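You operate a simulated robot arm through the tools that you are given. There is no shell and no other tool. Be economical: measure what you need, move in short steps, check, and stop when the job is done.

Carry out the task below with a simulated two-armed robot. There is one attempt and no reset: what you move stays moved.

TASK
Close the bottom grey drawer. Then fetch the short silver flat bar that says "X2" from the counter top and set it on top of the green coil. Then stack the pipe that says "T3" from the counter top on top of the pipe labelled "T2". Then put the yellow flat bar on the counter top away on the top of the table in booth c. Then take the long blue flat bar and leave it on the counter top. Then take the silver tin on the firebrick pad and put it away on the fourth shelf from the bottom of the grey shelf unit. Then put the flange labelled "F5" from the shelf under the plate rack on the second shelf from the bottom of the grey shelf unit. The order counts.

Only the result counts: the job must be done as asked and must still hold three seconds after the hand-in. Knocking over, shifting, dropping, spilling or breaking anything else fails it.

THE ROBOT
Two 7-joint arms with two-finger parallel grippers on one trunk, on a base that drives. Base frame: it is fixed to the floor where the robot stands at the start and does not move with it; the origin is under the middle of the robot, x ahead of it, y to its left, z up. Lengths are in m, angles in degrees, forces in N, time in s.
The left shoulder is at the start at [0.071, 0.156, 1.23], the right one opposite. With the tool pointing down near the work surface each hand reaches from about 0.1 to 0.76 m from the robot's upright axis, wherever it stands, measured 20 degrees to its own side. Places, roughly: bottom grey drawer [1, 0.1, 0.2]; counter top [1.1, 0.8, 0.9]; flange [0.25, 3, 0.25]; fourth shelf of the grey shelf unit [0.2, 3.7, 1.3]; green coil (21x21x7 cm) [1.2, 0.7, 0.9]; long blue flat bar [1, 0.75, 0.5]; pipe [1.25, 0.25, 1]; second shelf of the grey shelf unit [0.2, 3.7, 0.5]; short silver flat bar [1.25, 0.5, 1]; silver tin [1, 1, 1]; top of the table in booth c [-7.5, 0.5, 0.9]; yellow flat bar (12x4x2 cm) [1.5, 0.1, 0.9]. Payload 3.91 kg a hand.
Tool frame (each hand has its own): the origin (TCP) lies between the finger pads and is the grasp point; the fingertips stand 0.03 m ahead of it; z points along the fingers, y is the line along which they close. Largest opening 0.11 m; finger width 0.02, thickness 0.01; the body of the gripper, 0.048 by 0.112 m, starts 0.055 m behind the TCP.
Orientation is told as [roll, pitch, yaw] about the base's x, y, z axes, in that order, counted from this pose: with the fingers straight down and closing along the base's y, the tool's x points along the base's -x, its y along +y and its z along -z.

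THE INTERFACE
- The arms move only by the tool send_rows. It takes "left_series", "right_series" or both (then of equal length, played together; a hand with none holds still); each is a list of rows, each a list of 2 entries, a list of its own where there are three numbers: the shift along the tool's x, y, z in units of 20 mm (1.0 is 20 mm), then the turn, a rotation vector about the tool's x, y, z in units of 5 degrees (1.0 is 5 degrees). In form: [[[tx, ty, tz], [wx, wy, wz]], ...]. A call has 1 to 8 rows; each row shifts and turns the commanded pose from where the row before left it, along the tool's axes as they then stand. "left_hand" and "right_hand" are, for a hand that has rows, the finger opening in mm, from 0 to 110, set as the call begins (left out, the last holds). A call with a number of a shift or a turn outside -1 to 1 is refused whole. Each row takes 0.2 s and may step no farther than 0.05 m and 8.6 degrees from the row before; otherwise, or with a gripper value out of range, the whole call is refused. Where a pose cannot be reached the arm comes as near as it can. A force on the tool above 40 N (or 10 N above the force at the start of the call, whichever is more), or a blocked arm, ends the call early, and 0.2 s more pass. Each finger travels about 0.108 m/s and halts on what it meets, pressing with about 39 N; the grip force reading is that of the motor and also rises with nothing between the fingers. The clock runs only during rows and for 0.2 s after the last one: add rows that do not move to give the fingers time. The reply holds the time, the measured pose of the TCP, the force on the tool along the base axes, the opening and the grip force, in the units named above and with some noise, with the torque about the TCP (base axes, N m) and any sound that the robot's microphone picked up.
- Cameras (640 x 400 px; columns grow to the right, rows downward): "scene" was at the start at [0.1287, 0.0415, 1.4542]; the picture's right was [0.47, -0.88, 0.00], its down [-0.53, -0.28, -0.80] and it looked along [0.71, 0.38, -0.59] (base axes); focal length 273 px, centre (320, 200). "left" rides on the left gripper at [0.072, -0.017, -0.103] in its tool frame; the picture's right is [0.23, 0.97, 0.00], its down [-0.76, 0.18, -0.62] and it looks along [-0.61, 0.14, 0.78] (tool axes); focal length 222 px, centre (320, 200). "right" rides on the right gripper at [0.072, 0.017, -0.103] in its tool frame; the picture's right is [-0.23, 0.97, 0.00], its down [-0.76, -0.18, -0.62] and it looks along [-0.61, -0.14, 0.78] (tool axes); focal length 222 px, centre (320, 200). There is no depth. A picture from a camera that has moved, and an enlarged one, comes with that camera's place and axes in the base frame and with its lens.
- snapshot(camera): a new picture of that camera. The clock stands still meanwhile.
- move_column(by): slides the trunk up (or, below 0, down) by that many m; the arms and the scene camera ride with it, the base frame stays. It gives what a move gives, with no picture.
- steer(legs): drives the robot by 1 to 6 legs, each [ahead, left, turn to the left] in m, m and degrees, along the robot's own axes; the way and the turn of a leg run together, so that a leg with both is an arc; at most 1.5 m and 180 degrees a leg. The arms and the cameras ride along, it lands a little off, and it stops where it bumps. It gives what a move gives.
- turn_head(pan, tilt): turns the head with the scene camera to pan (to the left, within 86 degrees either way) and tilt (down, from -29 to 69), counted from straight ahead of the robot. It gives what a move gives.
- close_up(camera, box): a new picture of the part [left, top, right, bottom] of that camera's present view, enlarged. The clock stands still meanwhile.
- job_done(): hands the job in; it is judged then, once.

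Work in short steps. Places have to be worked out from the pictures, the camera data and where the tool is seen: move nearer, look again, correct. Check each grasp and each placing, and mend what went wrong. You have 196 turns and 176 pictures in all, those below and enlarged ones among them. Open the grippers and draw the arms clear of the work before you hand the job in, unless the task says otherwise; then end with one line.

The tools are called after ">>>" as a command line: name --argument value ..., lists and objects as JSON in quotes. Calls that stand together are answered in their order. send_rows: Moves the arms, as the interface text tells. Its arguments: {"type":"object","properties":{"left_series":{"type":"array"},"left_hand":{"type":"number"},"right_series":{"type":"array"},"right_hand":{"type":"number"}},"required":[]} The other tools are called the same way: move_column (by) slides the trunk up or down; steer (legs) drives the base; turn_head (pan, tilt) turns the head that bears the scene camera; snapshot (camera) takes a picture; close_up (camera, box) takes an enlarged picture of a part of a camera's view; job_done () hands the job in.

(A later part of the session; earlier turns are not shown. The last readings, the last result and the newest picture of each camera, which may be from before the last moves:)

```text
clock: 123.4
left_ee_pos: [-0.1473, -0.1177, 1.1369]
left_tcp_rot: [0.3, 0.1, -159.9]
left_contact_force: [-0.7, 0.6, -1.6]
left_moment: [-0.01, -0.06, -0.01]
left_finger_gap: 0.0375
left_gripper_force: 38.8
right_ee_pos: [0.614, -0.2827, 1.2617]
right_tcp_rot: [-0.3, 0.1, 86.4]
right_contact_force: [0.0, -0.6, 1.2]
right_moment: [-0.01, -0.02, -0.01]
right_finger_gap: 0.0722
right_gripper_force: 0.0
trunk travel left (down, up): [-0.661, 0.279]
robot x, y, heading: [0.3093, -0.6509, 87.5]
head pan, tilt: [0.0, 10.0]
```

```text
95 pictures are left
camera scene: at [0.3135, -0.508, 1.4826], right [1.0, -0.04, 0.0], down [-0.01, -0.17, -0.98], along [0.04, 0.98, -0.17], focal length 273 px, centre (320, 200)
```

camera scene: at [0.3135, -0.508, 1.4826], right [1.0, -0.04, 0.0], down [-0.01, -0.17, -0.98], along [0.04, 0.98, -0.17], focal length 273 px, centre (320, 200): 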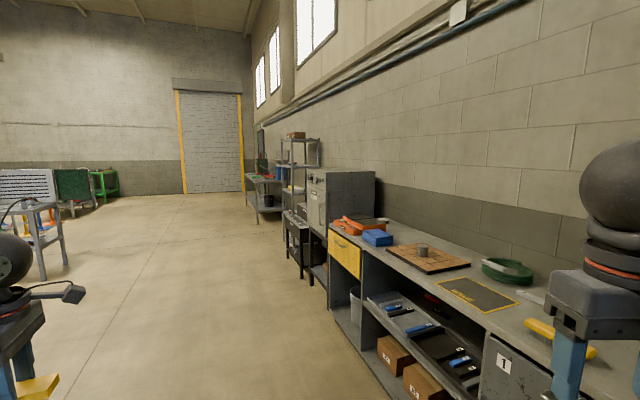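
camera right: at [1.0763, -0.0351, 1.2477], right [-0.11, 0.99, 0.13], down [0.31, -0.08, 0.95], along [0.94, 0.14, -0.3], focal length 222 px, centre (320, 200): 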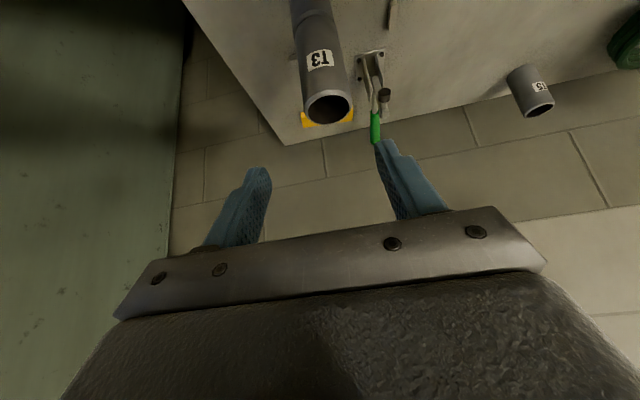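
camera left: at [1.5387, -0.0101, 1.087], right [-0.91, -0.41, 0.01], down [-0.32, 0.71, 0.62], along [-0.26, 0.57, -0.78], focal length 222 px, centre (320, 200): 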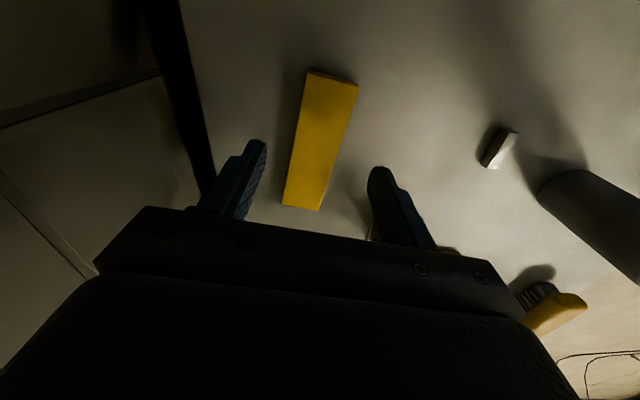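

The booths are along the far wall in the -x direction. I turn the robot that way and look with the head level.

>>> steer --legs '[[0, 0, 85]]'

>>> turn_head --pan 0 --tilt 5

>>> snapshot --camera "scene"

>>> close_up --camera "scene" --box '[160, 120, 480, 320]'

```text
clock: 127.4
left_ee_pos: [-0.2758, -1.0397, 1.1375]
left_tcp_rot: [0.4, 0.1, -76.5]
left_contact_force: [-0.4, 0.2, -2.3]
left_moment: [0.06, -0.03, 0.03]
left_finger_gap: 0.0375
left_gripper_force: 39.2
right_ee_pos: [-0.025, -0.3044, 1.2634]
right_tcp_rot: [-0.4, 0.1, 169.7]
right_contact_force: [0.2, -0.1, -0.6]
right_moment: [0.0, 0.03, -0.03]
right_finger_gap: 0.072
right_gripper_force: 0.1
trunk travel left (down, up): [-0.661, 0.279]
robot x, y, heading: [0.3042, -0.6505, 170.8]
head pan, tilt: [0.0, 10.0]
```

```text
clock: 128.1
left_ee_pos: [-0.2761, -1.0399, 1.1379]
left_tcp_rot: [0.4, 0.1, -76.5]
left_contact_force: [0.4, 0.0, -2.2]
left_moment: [0.03, 0.01, 0.0]
left_finger_gap: 0.0374
left_gripper_force: 39.0
right_ee_pos: [-0.0246, -0.3045, 1.2625]
right_tcp_rot: [-0.4, 0.2, 169.8]
right_contact_force: [1.1, -0.1, -0.1]
right_moment: [-0.02, -0.02, 0.0]
right_finger_gap: 0.0721
right_gripper_force: 0.0
trunk travel left (down, up): [-0.661, 0.279]
robot x, y, heading: [0.3062, -0.6492, 170.6]
head pan, tilt: [0.0, 5.0]
```

```text
94 pictures are left
camera scene: at [0.1665, -0.629, 1.4907], right [0.16, 0.99, 0.0], down [0.09, -0.01, -1.0], along [-0.98, 0.16, -0.09], focal length 273 px, centre (320, 200)
```

scene: 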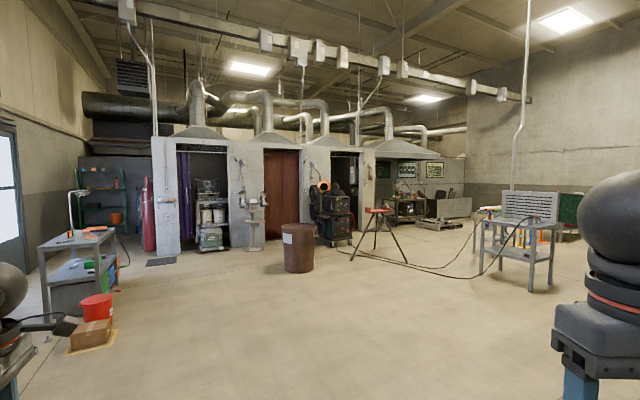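

```text
2.00 times, centred on (320, 220) of scene
camera zoom: at [0.1665, -0.629, 1.4907], right [0.16, 0.99, 0.0], down [0.09, -0.01, -1.0], along [-0.98, 0.16, -0.09], focal length 545 px, centre (320, 160)
```

zoom: 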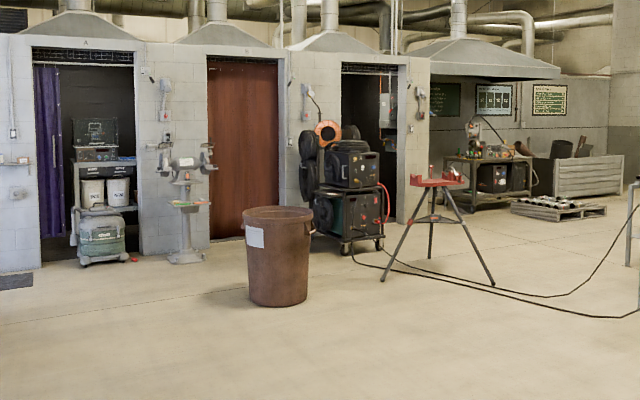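

Booth C is the right-hand doorway (about (-6.4,0.7)–(-6.7,1.6)), with a welder cart in front on its left and a tripod stand nearer. I plan to go right of the tripod. First legs toward (-2.6,1.4).

>>> steer --legs '[[0, 0, -26], [1.5, 0, 0], [1.5, 0, 0], [0.5, 0, 0]]'

>>> turn_head --pan 20 --tilt 15

>>> snapshot --camera "scene"

```text
clock: 146.3
left_ee_pos: [-3.1959, 1.3512, 1.1363]
left_tcp_rot: [0.4, -0.1, -103.9]
left_contact_force: [-0.3, 0.5, -2.7]
left_moment: [-0.02, 0.0, 0.02]
left_finger_gap: 0.0374
left_gripper_force: 38.8
right_ee_pos: [-2.6335, 1.8861, 1.263]
right_tcp_rot: [-0.4, 0.2, 142.3]
right_contact_force: [0.1, 0.4, 0.6]
right_moment: [0.0, -0.02, 0.01]
right_finger_gap: 0.072
right_gripper_force: 0.1
trunk travel left (down, up): [-0.661, 0.279]
robot x, y, heading: [-2.5009, 1.4261, 143.3]
head pan, tilt: [0.0, 5.0]
```

```text
clock: 147.2
left_ee_pos: [-3.1953, 1.3513, 1.138]
left_tcp_rot: [0.5, 0.1, -104.0]
left_contact_force: [0.6, -0.2, -2.0]
left_moment: [0.03, -0.01, 0.02]
left_finger_gap: 0.0374
left_gripper_force: 39.1
right_ee_pos: [-2.632, 1.8869, 1.2638]
right_tcp_rot: [-0.3, 0.0, 142.3]
right_contact_force: [0.7, -0.3, 0.4]
right_moment: [0.0, 0.02, 0.02]
right_finger_gap: 0.072
right_gripper_force: 0.0
trunk travel left (down, up): [-0.661, 0.279]
robot x, y, heading: [-2.4979, 1.4255, 143.3]
head pan, tilt: [20.0, 15.0]
```

```text
92 pictures are left
camera scene: at [-2.6285, 1.4829, 1.4746], right [0.29, 0.96, 0.0], down [0.25, -0.07, -0.97], along [-0.92, 0.28, -0.26], focal length 273 px, centre (320, 200)
```

scene: 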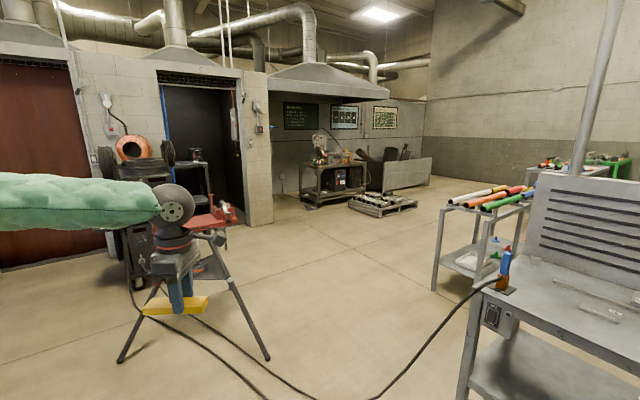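

I enlarge the doorway of booth C and the cart region.

>>> close_up --camera "scene" --box '[80, 70, 320, 220]'

```text
2.67 times, centred on (200, 145) of scene
camera zoom: at [-2.6285, 1.4829, 1.4746], right [0.29, 0.96, 0.0], down [0.25, -0.07, -0.97], along [-0.92, 0.28, -0.26], focal length 727 px, centre (640, 347)
```

zoom: 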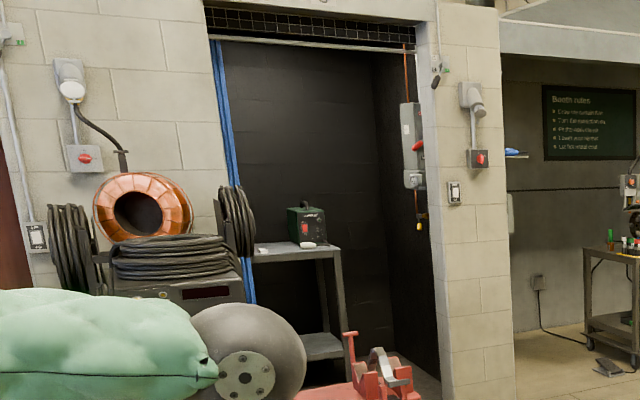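

The booth C table (with a green box on it) lies ~0.7 m inside the doorway. Before going through I check how far my arms stick out sideways.

>>> turn_head --pan -60 --tilt 35

>>> snapshot --camera "scene"

>>> turn_head --pan 70 --tilt 30

>>> snapshot --camera "scene"

```text
clock: 148.7
left_ee_pos: [-3.1962, 1.3513, 1.1374]
left_tcp_rot: [0.4, 0.1, -104.0]
left_contact_force: [0.2, 0.5, -2.2]
left_moment: [0.02, -0.01, -0.04]
left_finger_gap: 0.0376
left_gripper_force: 38.9
right_ee_pos: [-2.6336, 1.8874, 1.2631]
right_tcp_rot: [-0.2, 0.1, 142.3]
right_contact_force: [-0.5, -0.2, -0.2]
right_moment: [0.0, -0.03, -0.04]
right_finger_gap: 0.0722
right_gripper_force: 0.0
trunk travel left (down, up): [-0.661, 0.279]
robot x, y, heading: [-2.4975, 1.4236, 143.0]
head pan, tilt: [-60.0, 35.0]
```

```text
90 pictures are left
camera scene: at [-2.5291, 1.5436, 1.4426], right [0.99, -0.12, 0.0], down [-0.07, -0.57, -0.82], along [0.1, 0.81, -0.57], focal length 273 px, centre (320, 200)
```

scene: 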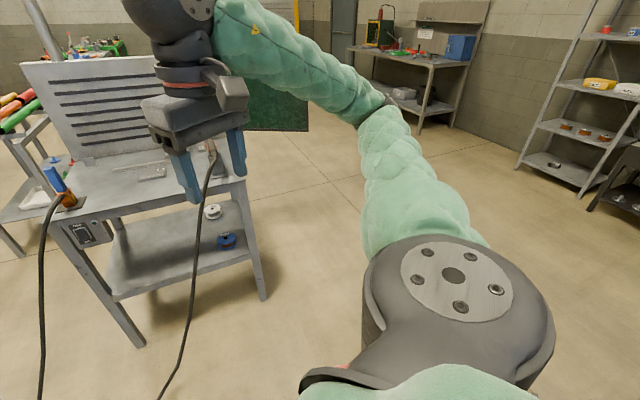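

```text
clock: 150.8
left_ee_pos: [-3.1962, 1.3512, 1.137]
left_tcp_rot: [0.4, 0.1, -104.0]
left_contact_force: [-0.8, 0.1, -1.8]
left_moment: [0.05, 0.0, 0.02]
left_finger_gap: 0.0373
left_gripper_force: 39.4
right_ee_pos: [-2.6336, 1.8873, 1.2625]
right_tcp_rot: [-0.2, 0.1, 142.3]
right_contact_force: [0.3, -1.1, 0.5]
right_moment: [-0.01, -0.02, -0.01]
right_finger_gap: 0.0721
right_gripper_force: 0.1
trunk travel left (down, up): [-0.661, 0.279]
robot x, y, heading: [-2.4995, 1.4268, 143.3]
head pan, tilt: [70.0, 30.0]
```

```text
89 pictures are left
camera scene: at [-2.6151, 1.4066, 1.4503], right [-0.55, 0.84, 0.0], down [0.42, 0.27, -0.87], along [-0.72, -0.47, -0.5], focal length 273 px, centre (320, 200)
```

scene: 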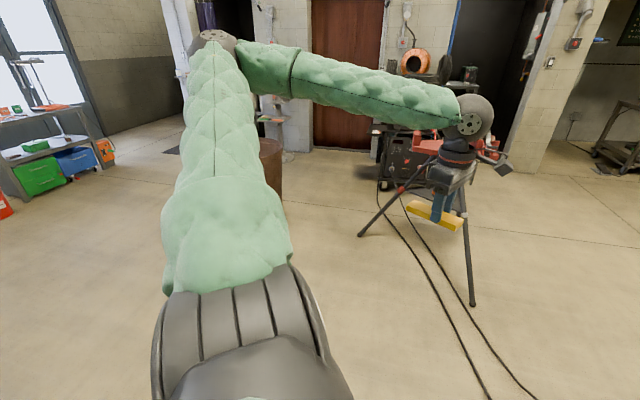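

Elbows reach ~0.5 m sideways. I bring the left hand (with bar) in front of the body and raise the trunk before going on.

>>> send_rows --left_series '[[[1, 0.3, 0], [0, 0, 0]], [[1, 0.3, 0], [0, 0, 0]], [[1, 0.3, 0], [0, 0, 0]], [[1, 0.3, 0], [0, 0, 0]], [[1, 0.3, 0], [0, 0, 0]], [[1, 0.3, 0], [0, 0, 0]], [[1, 0.3, 0], [0, 0, 0]], [[1, 0.3, 0], [0, 0, 0]]]'

>>> send_rows --left_series '[[[1, 0.2, 0], [0, 0, 0.9]], [[1, 0.2, 0], [0, 0, 0.9]], [[1, 0.2, 0], [0, 0, 0.9]], [[1, 0.1, 0], [0, 0, 0.9]], [[1, 0, 0], [0, 0, 0.9]], [[1, 0, 0], [0, 0, 0]], [[1, 0, 0], [0, 0, 0]], [[1, 0, 0], [0, 0, 0]]]'

>>> move_column --by 0.27

>>> steer --legs '[[0, 0, 11], [1.44, 0, 0], [0, 0, 38]]'

>>> turn_head --pan 0 --tilt 30

>>> snapshot --camera "scene"

```text
clock: 152.6
left_ee_pos: [-3.1093, 1.4954, 1.1368]
left_tcp_rot: [0.3, 0.0, -103.9]
left_contact_force: [-0.6, 0.2, -2.2]
left_moment: [0.02, -0.02, 0.01]
left_finger_gap: 0.0375
left_gripper_force: 39.4
right_ee_pos: [-2.6319, 1.8879, 1.2628]
right_tcp_rot: [-0.2, 0.1, 142.2]
right_contact_force: [0.2, -0.8, -1.0]
right_moment: [0.0, 0.03, -0.02]
right_finger_gap: 0.0722
right_gripper_force: 0.0
trunk travel left (down, up): [-0.661, 0.279]
robot x, y, heading: [-2.5018, 1.4258, 143.4]
head pan, tilt: [70.0, 30.0]
```

```text
clock: 154.4
left_ee_pos: [-3.0217, 1.6291, 1.1394]
left_tcp_rot: [0.4, 0.1, -126.6]
left_contact_force: [0.0, 0.0, -2.8]
left_moment: [0.05, -0.04, 0.02]
left_finger_gap: 0.0375
left_gripper_force: 38.7
right_ee_pos: [-2.6331, 1.8876, 1.2627]
right_tcp_rot: [-0.3, 0.1, 142.3]
right_contact_force: [0.4, 0.1, 0.7]
right_moment: [-0.01, 0.01, -0.03]
right_finger_gap: 0.0721
right_gripper_force: 0.2
trunk travel left (down, up): [-0.661, 0.279]
robot x, y, heading: [-2.4983, 1.4275, 143.3]
head pan, tilt: [70.0, 30.0]
```

```text
clock: 157.2
left_ee_pos: [-3.0214, 1.629, 1.4098]
left_tcp_rot: [0.4, 0.2, -126.5]
left_contact_force: [-0.2, -0.5, -1.7]
left_moment: [0.02, -0.03, -0.04]
left_finger_gap: 0.0375
left_gripper_force: 39.0
right_ee_pos: [-2.6338, 1.888, 1.5324]
right_tcp_rot: [-0.4, 0.0, 142.3]
right_contact_force: [-0.7, -0.4, -0.1]
right_moment: [-0.01, 0.02, 0.02]
right_finger_gap: 0.0722
right_gripper_force: 0.0
trunk travel left (down, up): [-0.931, 0.009]
robot x, y, heading: [-2.4977, 1.4245, 143.2]
head pan, tilt: [70.0, 30.0]
```

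```text
clock: 166.8
left_ee_pos: [-4.2768, 1.8017, 1.4098]
left_tcp_rot: [0.4, 0.1, -78.1]
left_contact_force: [-0.1, 0.1, -1.8]
left_moment: [0.0, -0.01, -0.02]
left_finger_gap: 0.0374
left_gripper_force: 39.0
right_ee_pos: [-4.2125, 2.264, 1.5324]
right_tcp_rot: [-0.3, 0.0, -169.2]
right_contact_force: [-0.2, 0.3, -0.5]
right_moment: [0.03, 0.0, -0.01]
right_finger_gap: 0.0722
right_gripper_force: 0.0
trunk travel left (down, up): [-0.931, 0.009]
robot x, y, heading: [-3.7771, 2.0559, -168.3]
head pan, tilt: [70.0, 30.0]
```

```text
clock: 168.2
left_ee_pos: [-4.2765, 1.8011, 1.41]
left_tcp_rot: [0.5, 0.2, -78.1]
left_contact_force: [0.4, -0.5, -1.7]
left_moment: [0.05, 0.04, 0.06]
left_finger_gap: 0.0374
left_gripper_force: 39.1
right_ee_pos: [-4.2111, 2.2636, 1.5326]
right_tcp_rot: [-0.3, 0.1, -169.4]
right_contact_force: [0.4, -0.8, 0.7]
right_moment: [0.01, 0.0, 0.03]
right_finger_gap: 0.072
right_gripper_force: 0.0
trunk travel left (down, up): [-0.931, 0.009]
robot x, y, heading: [-3.7781, 2.0581, -168.2]
head pan, tilt: [0.0, 30.0]
```

```text
88 pictures are left
camera scene: at [-3.9145, 2.0283, 1.7203], right [-0.2, 0.98, 0.0], down [0.49, 0.1, -0.87], along [-0.85, -0.18, -0.5], focal length 273 px, centre (320, 200)
```

scene: 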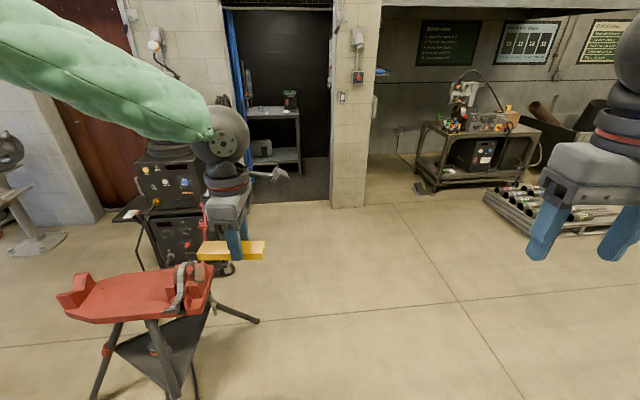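

Doorway C spans Y≈2.40–3.59 (counter axes), with the table front ≈0.8 m inside. I narrow the right arm, then drive past the tripod foot on its right and line up before the doorway.

>>> send_rows --right_series '[[[-1, 0.5, 0], [0, 0, 0]], [[-1, 0.5, 0], [0, 0, 0]], [[-1, 0.5, 0], [0, 0, 0]], [[-1, 0.5, 0], [0, 0, 0]], [[-1, 0.5, 0], [0, 0, 0]], [[-1, 0.5, 0], [0, 0, 0]], [[-1, 0.5, 0], [0, 0, 0]]]'

>>> steer --legs '[[0, 0, 6.2], [0.3, -0.16, 0], [1.5, 0, 0], [0.25, 0, 0], [0.25, 0.26, 0]]'

>>> snapshot --camera "scene"

```text
clock: 169.8
left_ee_pos: [-4.2774, 1.8007, 1.4092]
left_tcp_rot: [0.3, 0.3, -78.0]
left_contact_force: [0.7, -0.6, -2.2]
left_moment: [0.05, -0.01, 0.0]
left_finger_gap: 0.0371
left_gripper_force: 38.8
right_ee_pos: [-4.3362, 2.1669, 1.5329]
right_tcp_rot: [-0.3, 0.1, -169.3]
right_contact_force: [0.4, -0.4, -0.1]
right_moment: [0.01, -0.03, -0.01]
right_finger_gap: 0.0723
right_gripper_force: 0.1
trunk travel left (down, up): [-0.931, 0.009]
robot x, y, heading: [-3.7777, 2.0582, -168.3]
head pan, tilt: [0.0, 30.0]
```

```text
clock: 182.9
left_ee_pos: [-6.4262, 1.008, 1.4114]
left_tcp_rot: [0.3, 0.0, -73.4]
left_contact_force: [0.8, 0.6, -2.0]
left_moment: [0.0, 0.0, -0.01]
left_finger_gap: 0.0374
left_gripper_force: 38.9
right_ee_pos: [-6.5131, 1.369, 1.5334]
right_tcp_rot: [-0.2, 0.0, -164.7]
right_contact_force: [0.0, 0.0, 0.2]
right_moment: [-0.02, -0.02, 0.02]
right_finger_gap: 0.0722
right_gripper_force: 0.1
trunk travel left (down, up): [-0.931, 0.009]
robot x, y, heading: [-5.9493, 1.3045, -163.6]
head pan, tilt: [0.0, 30.0]
```

```text
87 pictures are left
camera scene: at [-6.0833, 1.2641, 1.7205], right [-0.28, 0.96, 0.0], down [0.48, 0.14, -0.87], along [-0.83, -0.24, -0.5], focal length 273 px, centre (320, 200)
```

scene: 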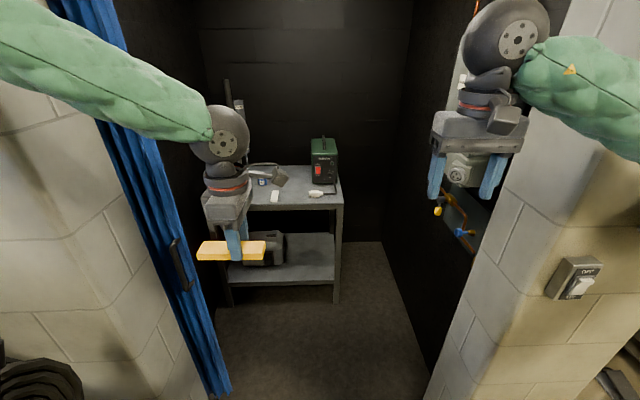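

I tuck the right elbow in by extending that hand, straighten, and enter the doorway partway, then look at the table.

>>> send_rows --right_series '[[[-1, 0.8, 0], [0, 0, 0]], [[-1, 0.8, 0], [0, 0, 0]], [[-1, 0.8, 0], [0, 0, 0]], [[-1, 0.8, 0], [0, 0, 0]], [[-1, 0.8, 0], [0, 0, 0]]]'

>>> steer --legs '[[0, 0, 1.6], [0.55, 0.0, 0]]'

>>> turn_head --pan 5 --tilt 45

>>> snapshot --camera "scene"

>>> snapshot --camera "left"

```text
clock: 184.1
left_ee_pos: [-6.4157, 1.0101, 1.4139]
left_tcp_rot: [-0.1, 0.1, -73.6]
left_contact_force: [-0.6, -1.4, -1.9]
left_moment: [0.07, 0.0, 0.02]
left_finger_gap: 0.0375
left_gripper_force: 39.1
right_ee_pos: [-6.5778, 1.2708, 1.5385]
right_tcp_rot: [-0.3, -0.3, -164.9]
right_contact_force: [-0.4, -0.6, -0.5]
right_moment: [0.01, -0.02, 0.01]
right_finger_gap: 0.072
right_gripper_force: 0.2
trunk travel left (down, up): [-0.931, 0.009]
robot x, y, heading: [-5.9494, 1.3002, -163.8]
head pan, tilt: [0.0, 30.0]
```

```text
clock: 184.8
left_ee_pos: [-6.4177, 1.0087, 1.4124]
left_tcp_rot: [0.2, 0.5, -73.7]
left_contact_force: [-0.5, -0.4, -1.7]
left_moment: [0.04, 0.0, -0.02]
left_finger_gap: 0.0373
left_gripper_force: 38.9
right_ee_pos: [-6.5781, 1.2695, 1.5373]
right_tcp_rot: [-0.4, -0.4, -165.1]
right_contact_force: [0.1, 0.1, -0.8]
right_moment: [0.01, 0.0, 0.03]
right_finger_gap: 0.0718
right_gripper_force: 0.1
trunk travel left (down, up): [-0.931, 0.009]
robot x, y, heading: [-5.9467, 1.3034, -163.8]
head pan, tilt: [0.0, 30.0]
stopped in leg 1: the robot was blocked; the commanded pose is now the measured one
```

```text
clock: 185.5
left_ee_pos: [-6.4179, 1.0093, 1.4116]
left_tcp_rot: [0.0, 0.3, -73.7]
left_contact_force: [0.2, 1.6, -2.5]
left_moment: [0.07, -0.04, -0.02]
left_finger_gap: 0.0374
left_gripper_force: 39.0
right_ee_pos: [-6.579, 1.27, 1.5372]
right_tcp_rot: [-0.2, -0.4, -164.9]
right_contact_force: [0.1, 0.3, 0.6]
right_moment: [-0.01, -0.02, 0.02]
right_finger_gap: 0.0719
right_gripper_force: 0.0
trunk travel left (down, up): [-0.931, 0.009]
robot x, y, heading: [-5.9491, 1.3001, -163.8]
head pan, tilt: [5.0, 45.0]
```

```text
86 pictures are left
camera scene: at [-6.061, 1.2601, 1.6986], right [-0.36, 0.93, 0.0], down [0.65, 0.25, -0.71], along [-0.66, -0.26, -0.7], focal length 273 px, centre (320, 200)
```

scene: 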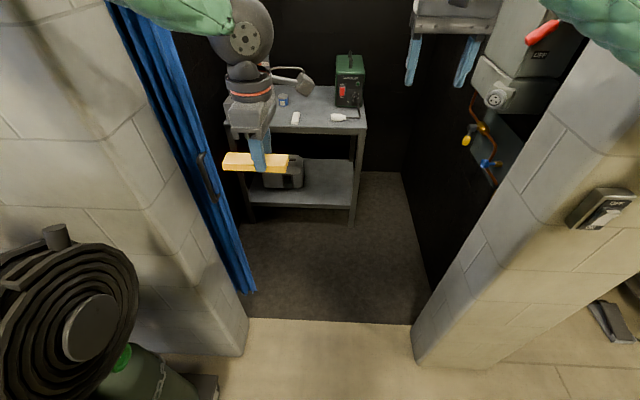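

```text
85 pictures are left
camera left: at [-6.4529, 1.0735, 1.5176], right [0.87, 0.49, 0.0], down [0.39, -0.68, 0.62], along [0.31, -0.54, -0.79], focal length 222 px, centre (320, 200)
```

left: 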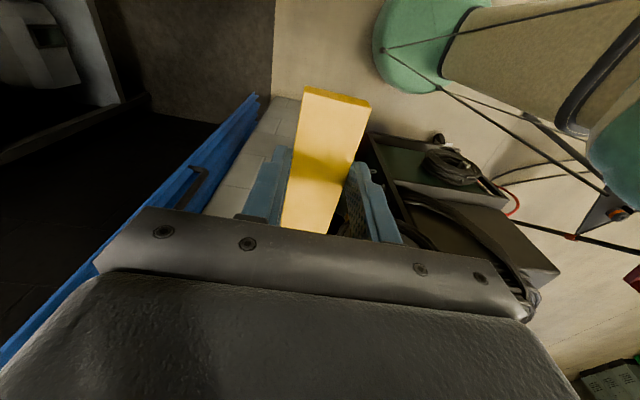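

Something touched (the two hands came too close). I move the right hand 6 cm right again and stretch the left hand forward so its elbow comes in.

>>> send_rows --right_series '[[[0, -0.6, 0], [0, 0, 0]], [[0, -0.6, 0], [0, 0, 0]], [[0, -0.6, 0], [0, 0, 0]], [[0, -0.6, 0], [0, 0, 0]], [[0, -0.6, 0], [0, 0, 0]], [[0, 0, 0], [0, 0, 0]], [[0, 0, 0], [0, 0, 0]]]' --left_series '[[[0, 0, 0], [0, 0, 0]], [[0, 0, 0], [0, 0, 0]], [[0, -1, 0], [0, 0, 0]], [[0, -1, 0], [0, 0, 0]], [[0, -1, 0], [0, 0, 0]], [[0, -1, 0], [0, 0, 0]], [[0, -1, 0], [0, 0, 0]]]'

>>> turn_head --pan 55 --tilt 25

>>> snapshot --camera "scene"

>>> turn_head --pan -55 --tilt 25

>>> snapshot --camera "scene"

```text
clock: 187.1
left_ee_pos: [-6.5256, 0.9795, 1.4082]
left_tcp_rot: [0.5, 0.2, -73.6]
left_contact_force: [0.1, 0.2, -1.6]
left_moment: [0.05, -0.01, -0.02]
left_finger_gap: 0.0374
left_gripper_force: 38.8
right_ee_pos: [-6.6055, 1.3254, 1.5323]
right_tcp_rot: [-0.4, 0.1, -164.9]
right_contact_force: [-0.3, -0.6, -0.5]
right_moment: [0.01, 0.0, -0.03]
right_finger_gap: 0.0721
right_gripper_force: 0.1
trunk travel left (down, up): [-0.931, 0.009]
robot x, y, heading: [-5.948, 1.3004, -163.9]
head pan, tilt: [5.0, 45.0]
```

```text
clock: 188.3
left_ee_pos: [-6.5225, 0.9797, 1.4076]
left_tcp_rot: [0.2, 0.2, -73.6]
left_contact_force: [0.3, -0.6, -1.1]
left_moment: [0.02, 0.0, -0.02]
left_finger_gap: 0.0375
left_gripper_force: 39.3
right_ee_pos: [-6.6046, 1.3258, 1.532]
right_tcp_rot: [-0.3, 0.0, -164.9]
right_contact_force: [-0.4, 0.0, 0.1]
right_moment: [0.01, -0.01, -0.01]
right_finger_gap: 0.072
right_gripper_force: 0.1
trunk travel left (down, up): [-0.931, 0.009]
robot x, y, heading: [-5.9485, 1.3004, -163.7]
head pan, tilt: [55.0, 25.0]
```

```text
84 pictures are left
camera scene: at [-6.0268, 1.2007, 1.7282], right [-0.95, 0.32, 0.0], down [0.14, 0.4, -0.91], along [-0.29, -0.86, -0.42], focal length 273 px, centre (320, 200)
```

scene: 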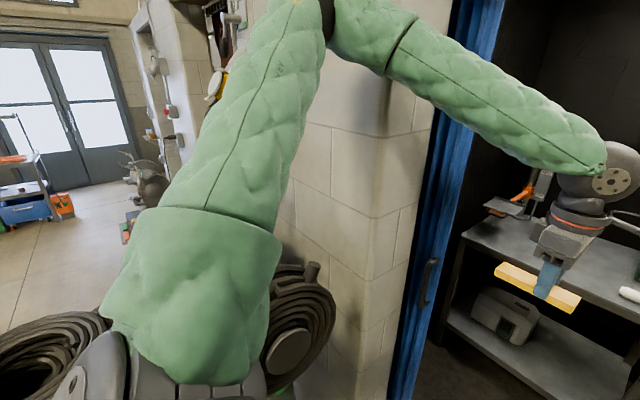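

```text
clock: 190.2
left_ee_pos: [-6.5232, 0.9786, 1.4084]
left_tcp_rot: [0.4, 0.2, -73.6]
left_contact_force: [-0.7, -0.4, -2.2]
left_moment: [0.04, 0.05, -0.01]
left_finger_gap: 0.0374
left_gripper_force: 39.0
right_ee_pos: [-6.6037, 1.3265, 1.5322]
right_tcp_rot: [-0.2, 0.0, -164.9]
right_contact_force: [0.3, -0.2, -0.6]
right_moment: [0.0, 0.03, -0.02]
right_finger_gap: 0.0723
right_gripper_force: 0.1
trunk travel left (down, up): [-0.931, 0.009]
robot x, y, heading: [-5.9493, 1.2994, -164.0]
head pan, tilt: [-55.0, 25.0]
```

```text
83 pictures are left
camera scene: at [-6.0683, 1.3455, 1.7283], right [0.63, 0.78, 0.0], down [0.33, -0.26, -0.91], along [-0.71, 0.57, -0.42], focal length 273 px, centre (320, 200)
```

scene: 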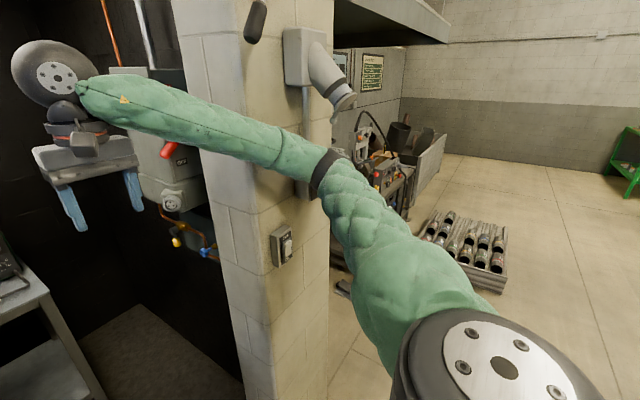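

The left elbow is against the door pillar, so entering facing forward won't work. Instead I'll back off, turn 90° right, stretch the left arm out to the left, and enter sideways.

>>> steer --legs '[[-0.4, 0, 0], [0, 0, -90]]'

>>> turn_head --pan 80 --tilt 30

>>> send_rows --left_series '[[[-1, 0.2, 0], [0, 0, -0.85]], [[-1, 0.2, 0], [0, 0, -0.85]], [[-1, 0.2, 0], [0, 0, -0.85]], [[-1, 0.2, 0], [0, 0, -0.85]], [[-1, 0.2, 0], [0, 0, -0.85]], [[-1, 0.2, 0], [0, 0, -0.85]], [[-1, 0.2, 0], [0, 0, -0.85]], [[-1, 0.2, 0], [0, 0, -0.85]]]'

>>> snapshot --camera "scene"

```text
clock: 196.5
left_ee_pos: [-5.8914, 1.9836, 1.408]
left_tcp_rot: [0.5, 0.2, -162.7]
left_contact_force: [0.4, -1.1, -2.1]
left_moment: [0.03, -0.04, -0.02]
left_finger_gap: 0.0375
left_gripper_force: 38.4
right_ee_pos: [-5.5456, 2.0717, 1.5319]
right_tcp_rot: [-0.4, 0.0, 106.1]
right_contact_force: [-0.7, -0.2, -0.4]
right_moment: [0.03, -0.01, 0.01]
right_finger_gap: 0.0721
right_gripper_force: 0.1
trunk travel left (down, up): [-0.931, 0.009]
robot x, y, heading: [-5.5593, 1.4149, 107.1]
head pan, tilt: [-55.0, 25.0]
```

```text
clock: 198.7
left_ee_pos: [-5.8898, 1.9843, 1.4084]
left_tcp_rot: [0.3, 0.1, -162.6]
left_contact_force: [0.5, 0.3, -2.1]
left_moment: [0.01, -0.01, -0.01]
left_finger_gap: 0.0375
left_gripper_force: 39.1
right_ee_pos: [-5.5456, 2.0695, 1.5335]
right_tcp_rot: [-0.3, 0.0, 106.0]
right_contact_force: [-0.2, -0.4, 0.8]
right_moment: [0.01, -0.03, -0.01]
right_finger_gap: 0.0719
right_gripper_force: 0.1
trunk travel left (down, up): [-0.931, 0.009]
robot x, y, heading: [-5.5587, 1.4157, 107.1]
head pan, tilt: [80.0, 30.0]
```

```text
clock: 200.5
left_ee_pos: [-6.0075, 1.8714, 1.4078]
left_tcp_rot: [0.5, -0.1, -128.7]
left_contact_force: [0.0, -0.4, -1.3]
left_moment: [0.04, -0.03, 0.01]
left_finger_gap: 0.0373
left_gripper_force: 38.9
right_ee_pos: [-5.5466, 2.071, 1.5334]
right_tcp_rot: [-0.3, -0.1, 106.1]
right_contact_force: [-0.1, -0.6, 0.8]
right_moment: [0.0, 0.01, 0.01]
right_finger_gap: 0.0722
right_gripper_force: 0.1
trunk travel left (down, up): [-0.931, 0.009]
robot x, y, heading: [-5.5592, 1.4141, 107.1]
head pan, tilt: [80.0, 30.0]
```

```text
82 pictures are left
camera scene: at [-5.663, 1.4509, 1.7203], right [-0.12, 0.99, 0.0], down [0.5, 0.06, -0.87], along [-0.86, -0.11, -0.5], focal length 273 px, centre (320, 200)
```

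scene: 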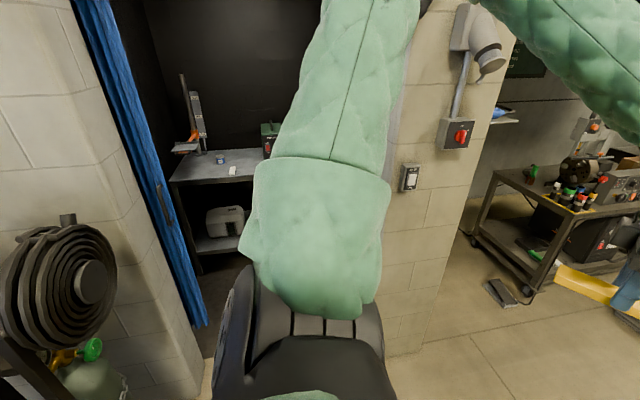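

Front-left strip of the table (F 6.82–7.0, Y 2.45–2.80) is free; I'll aim for (6.90, 2.66). I swing the left arm out to the left in steps.

>>> send_rows --left_series '[[[-1, -0.1, 0], [0, 0, -0.35]], [[-1, -0.1, 0], [0, 0, -0.35]], [[-1, -0.1, 0], [0, 0, -0.35]], [[-1, -0.1, 0], [0, 0, -0.35]], [[-1, -0.1, 0], [0, 0, -0.35]], [[-1, -0.1, 0], [0, 0, -0.35]], [[-1, -0.1, 0], [0, 0, -0.35]], [[-1, -0.1, 0], [0, 0, -0.35]]]'

>>> send_rows --left_series '[[[-1, -0.2, 0], [0, 0, -0.35]], [[-1, -0.2, 0], [0, 0, -0.35]], [[-1, -0.2, 0], [0, 0, -0.35]], [[-1, -0.2, 0], [0, 0, -0.35]], [[-1, -0.2, 0], [0, 0, -0.35]], [[-1, -0.2, 0], [0, 0, -0.35]], [[-1, -0.2, 0], [0, 0, -0.35]], [[-1, -0.2, 0], [0, 0, -0.35]]]'

>>> send_rows --left_series '[[[-1, -0.3, 0], [0, 0, -0.35]], [[-1, -0.3, 0], [0, 0, -0.35]], [[-1, -0.3, 0], [0, 0, -0.35]], [[-1, -0.3, 0], [0, 0, -0.35]], [[-1, -0.3, 0], [0, 0, -0.35]], [[-1, -0.3, 0], [0, 0, -0.35]], [[-1, -0.3, 0], [0, 0, -0.35]], [[-1, -0.3, 0], [0, 0, -0.35]]]'

>>> snapshot --camera "scene"

```text
clock: 202.3
left_ee_pos: [-6.1063, 1.7447, 1.4089]
left_tcp_rot: [0.4, 0.0, -114.7]
left_contact_force: [0.8, -0.3, -1.9]
left_moment: [0.06, 0.0, 0.01]
left_finger_gap: 0.0374
left_gripper_force: 38.4
right_ee_pos: [-5.5457, 2.068, 1.5334]
right_tcp_rot: [-0.3, -0.1, 106.0]
right_contact_force: [0.5, 0.4, 0.9]
right_moment: [0.03, 0.01, 0.02]
right_finger_gap: 0.0721
right_gripper_force: 0.1
trunk travel left (down, up): [-0.931, 0.009]
robot x, y, heading: [-5.5608, 1.4166, 107.1]
head pan, tilt: [80.0, 30.0]
```

```text
clock: 204.1
left_ee_pos: [-6.1858, 1.6046, 1.4094]
left_tcp_rot: [0.4, 0.0, -100.7]
left_contact_force: [0.5, -0.5, -2.2]
left_moment: [0.06, -0.02, -0.04]
left_finger_gap: 0.0374
left_gripper_force: 38.8
right_ee_pos: [-5.5455, 2.0694, 1.5329]
right_tcp_rot: [-0.3, -0.1, 106.1]
right_contact_force: [1.2, -0.7, 0.6]
right_moment: [0.05, 0.01, 0.01]
right_finger_gap: 0.0721
right_gripper_force: 0.0
trunk travel left (down, up): [-0.931, 0.009]
robot x, y, heading: [-5.5605, 1.4125, 107.1]
head pan, tilt: [80.0, 30.0]
```

```text
clock: 205.9
left_ee_pos: [-6.2475, 1.448, 1.4082]
left_tcp_rot: [0.4, -0.4, -86.8]
left_contact_force: [0.1, 0.2, -0.9]
left_moment: [0.06, -0.02, -0.01]
left_finger_gap: 0.0375
left_gripper_force: 39.0
right_ee_pos: [-5.5452, 2.069, 1.5337]
right_tcp_rot: [-0.3, 0.0, 106.0]
right_contact_force: [1.2, -0.4, -0.2]
right_moment: [0.03, -0.01, -0.05]
right_finger_gap: 0.072
right_gripper_force: 0.0
trunk travel left (down, up): [-0.931, 0.009]
robot x, y, heading: [-5.5604, 1.4139, 107.2]
head pan, tilt: [80.0, 30.0]
```

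```text
81 pictures are left
camera scene: at [-5.6627, 1.4497, 1.7205], right [-0.12, 0.99, 0.0], down [0.5, 0.06, -0.87], along [-0.86, -0.11, -0.5], focal length 273 px, centre (320, 200)
```

scene: 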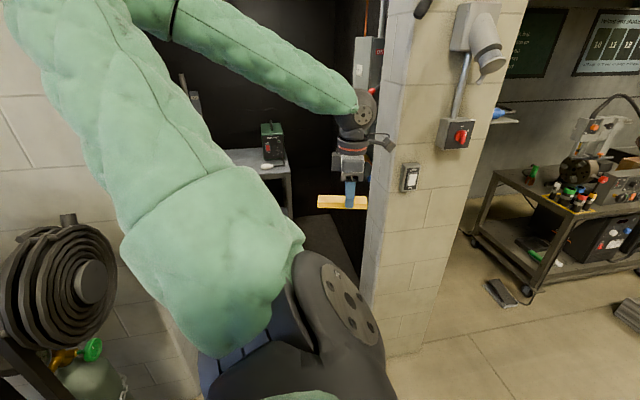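

I stretch the left hand further out to the left and tuck the right hand to the right/back.

>>> send_rows --left_series '[[[-0.96, -0.37, 0], [0, 0, -0.1]], [[-0.96, -0.37, 0], [0, 0, -0.1]], [[-0.96, -0.37, 0], [0, 0, -0.1]], [[-0.96, -0.37, 0], [0, 0, -0.1]], [[-0.96, -0.37, 0], [0, 0, -0.1]], [[-0.96, -0.37, 0], [0, 0, -0.1]], [[-0.96, -0.37, 0], [0, 0, -0.1]], [[-0.96, -0.37, 0], [0, 0, -0.1]]]' --right_series '[[[1, -0.78, 0], [0, 0, 0]], [[1, -0.78, 0], [0, 0, 0]], [[1, -0.78, 0], [0, 0, 0]], [[1, -0.78, 0], [0, 0, 0]], [[1, -0.78, 0], [0, 0, 0]], [[1, -0.78, 0], [0, 0, 0]], [[1, -0.78, 0], [0, 0, 0]], [[1, -0.78, 0], [0, 0, 0]]]'

>>> send_rows --left_series '[[[-0.96, -0.37, 0], [0, 0, 0]], [[-0.96, -0.37, 0], [0, 0, 0]], [[-0.96, -0.37, 0], [0, 0, 0]], [[-0.96, -0.37, 0], [0, 0, 0]], [[0, 0, 0], [0, 0, 0]], [[0, 0, 0], [0, 0, 0]], [[0, 0, 0], [0, 0, 0]], [[0, 0, 0], [0, 0, 0]]]' --right_series '[[[1, -0.78, 0], [0, 0, 0]], [[1, -0.78, 0], [0, 0, 0]], [[1, -0.78, 0], [0, 0, 0]], [[1, -0.78, 0], [0, 0, 0]], [[1, -0.78, 0], [0, 0, 0]], [[1, -0.78, 0], [0, 0, 0]], [[0.5, -0.78, 0], [0, 0, 0]], [[0, -0.78, 0], [0, 0, 0]]]'

>>> steer --legs '[[0, 0, 11]]'

>>> turn_head --pan 80 --tilt 40

>>> snapshot --camera "scene"

```text
clock: 207.7
left_ee_pos: [-6.2927, 1.2867, 1.4099]
left_tcp_rot: [0.3, -0.1, -82.5]
left_contact_force: [0.5, -0.8, -2.2]
left_moment: [0.05, -0.01, -0.01]
left_finger_gap: 0.0373
left_gripper_force: 39.4
right_ee_pos: [-5.3812, 1.9476, 1.5349]
right_tcp_rot: [-0.3, -0.2, 106.0]
right_contact_force: [0.1, 0.5, -0.4]
right_moment: [0.04, 0.01, 0.03]
right_finger_gap: 0.0721
right_gripper_force: 0.1
trunk travel left (down, up): [-0.931, 0.009]
robot x, y, heading: [-5.5573, 1.4147, 107.1]
head pan, tilt: [80.0, 30.0]
```

```text
clock: 209.5
left_ee_pos: [-6.3152, 1.238, 1.4118]
left_tcp_rot: [0.2, -0.3, -82.7]
left_contact_force: [0.1, -0.1, -1.5]
left_moment: [0.02, -0.02, 0.02]
left_finger_gap: 0.0375
left_gripper_force: 38.5
left hand out of reach, approached as far as the arm can: row 3, 4
right_ee_pos: [-5.2269, 1.859, 1.5344]
right_tcp_rot: [-0.3, -0.1, 106.1]
right_contact_force: [0.1, 0.1, 0.6]
right_moment: [-0.05, 0.0, 0.02]
right_finger_gap: 0.0718
right_gripper_force: 0.1
trunk travel left (down, up): [-0.931, 0.009]
robot x, y, heading: [-5.5603, 1.4141, 106.7]
head pan, tilt: [80.0, 30.0]
```

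```text
clock: 210.4
left_ee_pos: [-6.301, 1.1833, 1.4143]
left_tcp_rot: [0.1, -0.3, -78.3]
left_contact_force: [-0.2, -0.2, -3.0]
left_moment: [0.04, -0.01, -0.02]
left_finger_gap: 0.0373
left_gripper_force: 38.9
right_ee_pos: [-5.2673, 1.8898, 1.5344]
right_tcp_rot: [-0.2, 0.1, 110.9]
right_contact_force: [-0.2, 0.0, -0.2]
right_moment: [0.02, 0.03, 0.01]
right_finger_gap: 0.0722
right_gripper_force: 0.0
trunk travel left (down, up): [-0.931, 0.009]
robot x, y, heading: [-5.5624, 1.416, 112.3]
head pan, tilt: [80.0, 30.0]
stopped in leg 1: the robot was blocked; the commanded pose is now the measured one
```

```text
clock: 211.2
left_ee_pos: [-6.3008, 1.1835, 1.4127]
left_tcp_rot: [-0.1, -0.2, -78.3]
left_contact_force: [0.4, 0.6, -1.9]
left_moment: [0.05, 0.03, 0.01]
left_finger_gap: 0.0373
left_gripper_force: 38.7
right_ee_pos: [-5.2682, 1.8902, 1.5341]
right_tcp_rot: [-0.2, 0.1, 111.0]
right_contact_force: [-0.5, 0.6, 0.1]
right_moment: [-0.02, -0.01, 0.03]
right_finger_gap: 0.0718
right_gripper_force: 0.1
trunk travel left (down, up): [-0.931, 0.009]
robot x, y, heading: [-5.5631, 1.4115, 112.2]
head pan, tilt: [80.0, 40.0]
```

```text
80 pictures are left
camera scene: at [-5.6613, 1.4469, 1.705], right [-0.21, 0.98, 0.0], down [0.63, 0.13, -0.77], along [-0.75, -0.16, -0.64], focal length 273 px, centre (320, 200)
```

scene: 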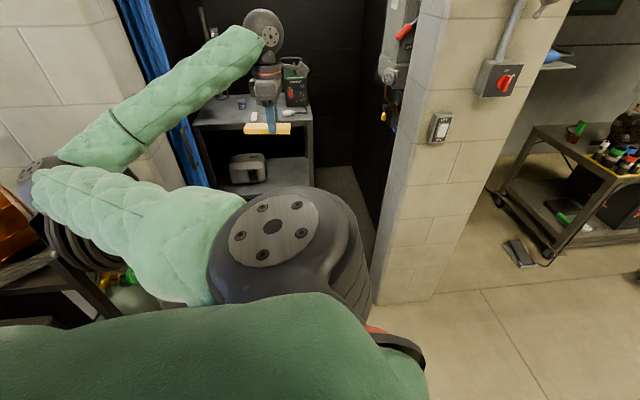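

The swung-out elbow likely met the hose drum (top ≈1.40 m) by the left pillar. I turn back, shift ~9 cm right along the doorway, then enter sideways (to the robot's left) in steps.

>>> steer --legs '[[0, 0, -4.5], [0.08, 0, 0], [0, 0.35, 0]]'

>>> snapshot --camera "scene"

```text
clock: 214.6
left_ee_pos: [-6.6714, 1.2105, 1.4137]
left_tcp_rot: [-0.1, -0.2, -82.7]
left_contact_force: [0.3, 0.3, -2.4]
left_moment: [0.04, 0.0, -0.01]
left_finger_gap: 0.0376
left_gripper_force: 38.6
right_ee_pos: [-5.5869, 1.8344, 1.5347]
right_tcp_rot: [-0.3, 0.0, 106.4]
right_contact_force: [-0.4, -0.3, 1.0]
right_moment: [-0.02, 0.05, -0.01]
right_finger_gap: 0.0723
right_gripper_force: 0.2
trunk travel left (down, up): [-0.931, 0.009]
robot x, y, heading: [-5.9182, 1.3817, 107.8]
head pan, tilt: [80.0, 40.0]
```

```text
79 pictures are left
camera scene: at [-6.014, 1.4229, 1.7051], right [-0.13, 0.99, 0.0], down [0.64, 0.08, -0.77], along [-0.76, -0.1, -0.64], focal length 273 px, centre (320, 200)
```

scene: 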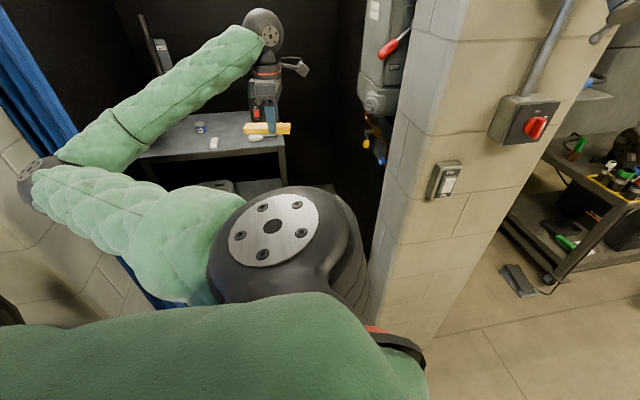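

Elbow should clear the pillar and curtain by ~0.1 m. I continue 0.45 m in and check.

>>> steer --legs '[[0, 0.45, 0]]'

>>> snapshot --camera "scene"

```text
clock: 217.2
left_ee_pos: [-7.0958, 1.0712, 1.4133]
left_tcp_rot: [0.0, -0.3, -82.5]
left_contact_force: [-0.6, 0.7, -1.5]
left_moment: [0.05, 0.0, 0.04]
left_finger_gap: 0.0376
left_gripper_force: 39.0
right_ee_pos: [-6.0135, 1.7009, 1.5343]
right_tcp_rot: [-0.4, -0.2, 106.8]
right_contact_force: [1.1, -0.6, -0.8]
right_moment: [-0.01, 0.02, 0.0]
right_finger_gap: 0.0719
right_gripper_force: 0.1
trunk travel left (down, up): [-0.931, 0.009]
robot x, y, heading: [-6.3442, 1.2527, 107.6]
head pan, tilt: [80.0, 40.0]
```

```text
78 pictures are left
camera scene: at [-6.4381, 1.2864, 1.7051], right [-0.14, 0.99, 0.0], down [0.64, 0.09, -0.77], along [-0.76, -0.11, -0.64], focal length 273 px, centre (320, 200)
```

scene: 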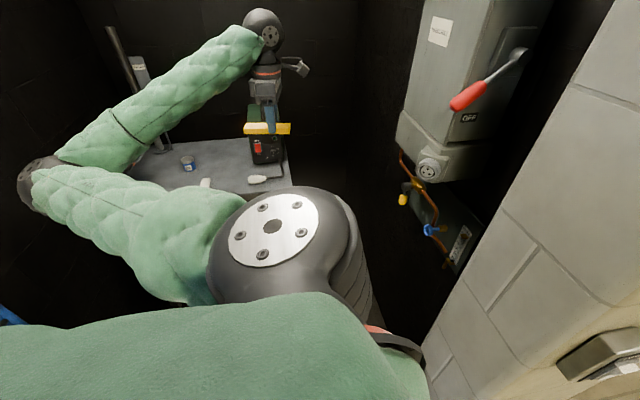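

In position to continue: I go 0.5 m further in, shift 0.1 m back (toward the left side of the booth), then bring the hand over the free spot (6.885, 2.955).

>>> steer --legs '[[0, 0.5, 0], [-0.1, 0, 0]]'

>>> send_rows --left_series '[[[-0.92, 0.39, 0], [0, 0, 0]], [[-0.92, 0.39, 0], [0, 0, 0]], [[-0.92, 0.39, 0], [0, 0, 0]], [[-0.92, 0.39, 0], [0, 0, 0]], [[-0.92, 0.39, 0], [0, 0, 0]], [[-0.92, 0.39, 0], [0, 0, 0]], [[-0.92, 0.39, 0], [0, 0, 0]], [[-0.92, 0.39, 0], [0, 0, 0]]]'

>>> turn_head --pan 80 --tilt 45

>>> snapshot --camera "scene"

>>> snapshot --camera "left"

```text
clock: 220.9
left_ee_pos: [-7.5252, 0.8236, 1.4137]
left_tcp_rot: [0.1, -0.2, -82.3]
left_contact_force: [-0.8, 0.4, -2.1]
left_moment: [0.09, -0.04, -0.03]
left_finger_gap: 0.0373
left_gripper_force: 38.4
right_ee_pos: [-6.4454, 1.455, 1.5351]
right_tcp_rot: [-0.4, -0.1, 107.0]
right_contact_force: [0.1, 0.1, -0.1]
right_moment: [0.01, -0.05, 0.02]
right_finger_gap: 0.072
right_gripper_force: 0.0
trunk travel left (down, up): [-0.931, 0.009]
robot x, y, heading: [-6.7733, 1.0046, 108.0]
head pan, tilt: [80.0, 40.0]
```

```text
clock: 222.7
left_ee_pos: [-7.5195, 0.8153, 1.4136]
left_tcp_rot: [0.1, -0.2, -82.3]
left_contact_force: [0.1, -0.2, -1.9]
left_moment: [0.03, -0.02, -0.01]
left_finger_gap: 0.0374
left_gripper_force: 38.7
left hand out of reach, approached as far as the arm can: row 1, 2, 3, 4, 5, 6, 7, 8
right_ee_pos: [-6.4451, 1.4549, 1.5346]
right_tcp_rot: [-0.3, -0.1, 107.0]
right_contact_force: [0.4, -0.5, -0.5]
right_moment: [0.0, 0.01, -0.02]
right_finger_gap: 0.0719
right_gripper_force: 0.1
trunk travel left (down, up): [-0.931, 0.009]
robot x, y, heading: [-6.7679, 1.0062, 108.0]
head pan, tilt: [80.0, 40.0]
```

```text
clock: 223.3
left_ee_pos: [-7.5221, 0.8154, 1.4135]
left_tcp_rot: [0.1, -0.2, -82.3]
left_contact_force: [0.4, 0.0, -2.4]
left_moment: [0.05, 0.0, 0.02]
left_finger_gap: 0.0375
left_gripper_force: 38.8
right_ee_pos: [-6.4449, 1.4556, 1.5357]
right_tcp_rot: [-0.3, -0.2, 106.9]
right_contact_force: [-0.1, -0.1, -0.7]
right_moment: [0.04, -0.01, -0.02]
right_finger_gap: 0.0721
right_gripper_force: 0.0
trunk travel left (down, up): [-0.931, 0.009]
robot x, y, heading: [-6.7725, 1.0098, 108.2]
head pan, tilt: [80.0, 45.0]
```

```text
77 pictures are left
camera scene: at [-6.8651, 1.0411, 1.6978], right [-0.14, 0.99, 0.0], down [0.7, 0.1, -0.71], along [-0.7, -0.1, -0.71], focal length 273 px, centre (320, 200)
```

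scene: 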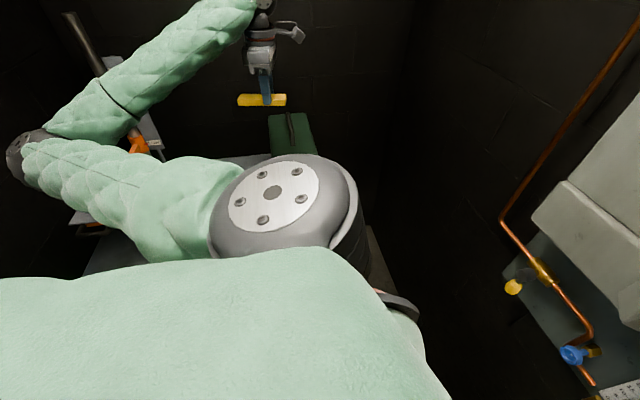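

```text
76 pictures are left
camera left: at [-7.547, 0.885, 1.517], right [0.93, 0.36, 0.0], down [0.28, -0.73, 0.63], along [0.22, -0.58, -0.78], focal length 222 px, centre (320, 200)
```

left: 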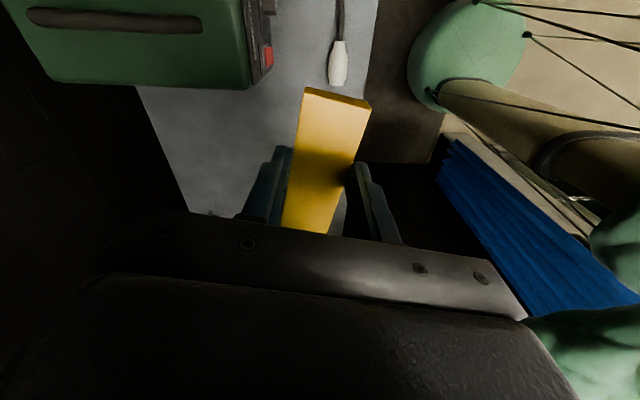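

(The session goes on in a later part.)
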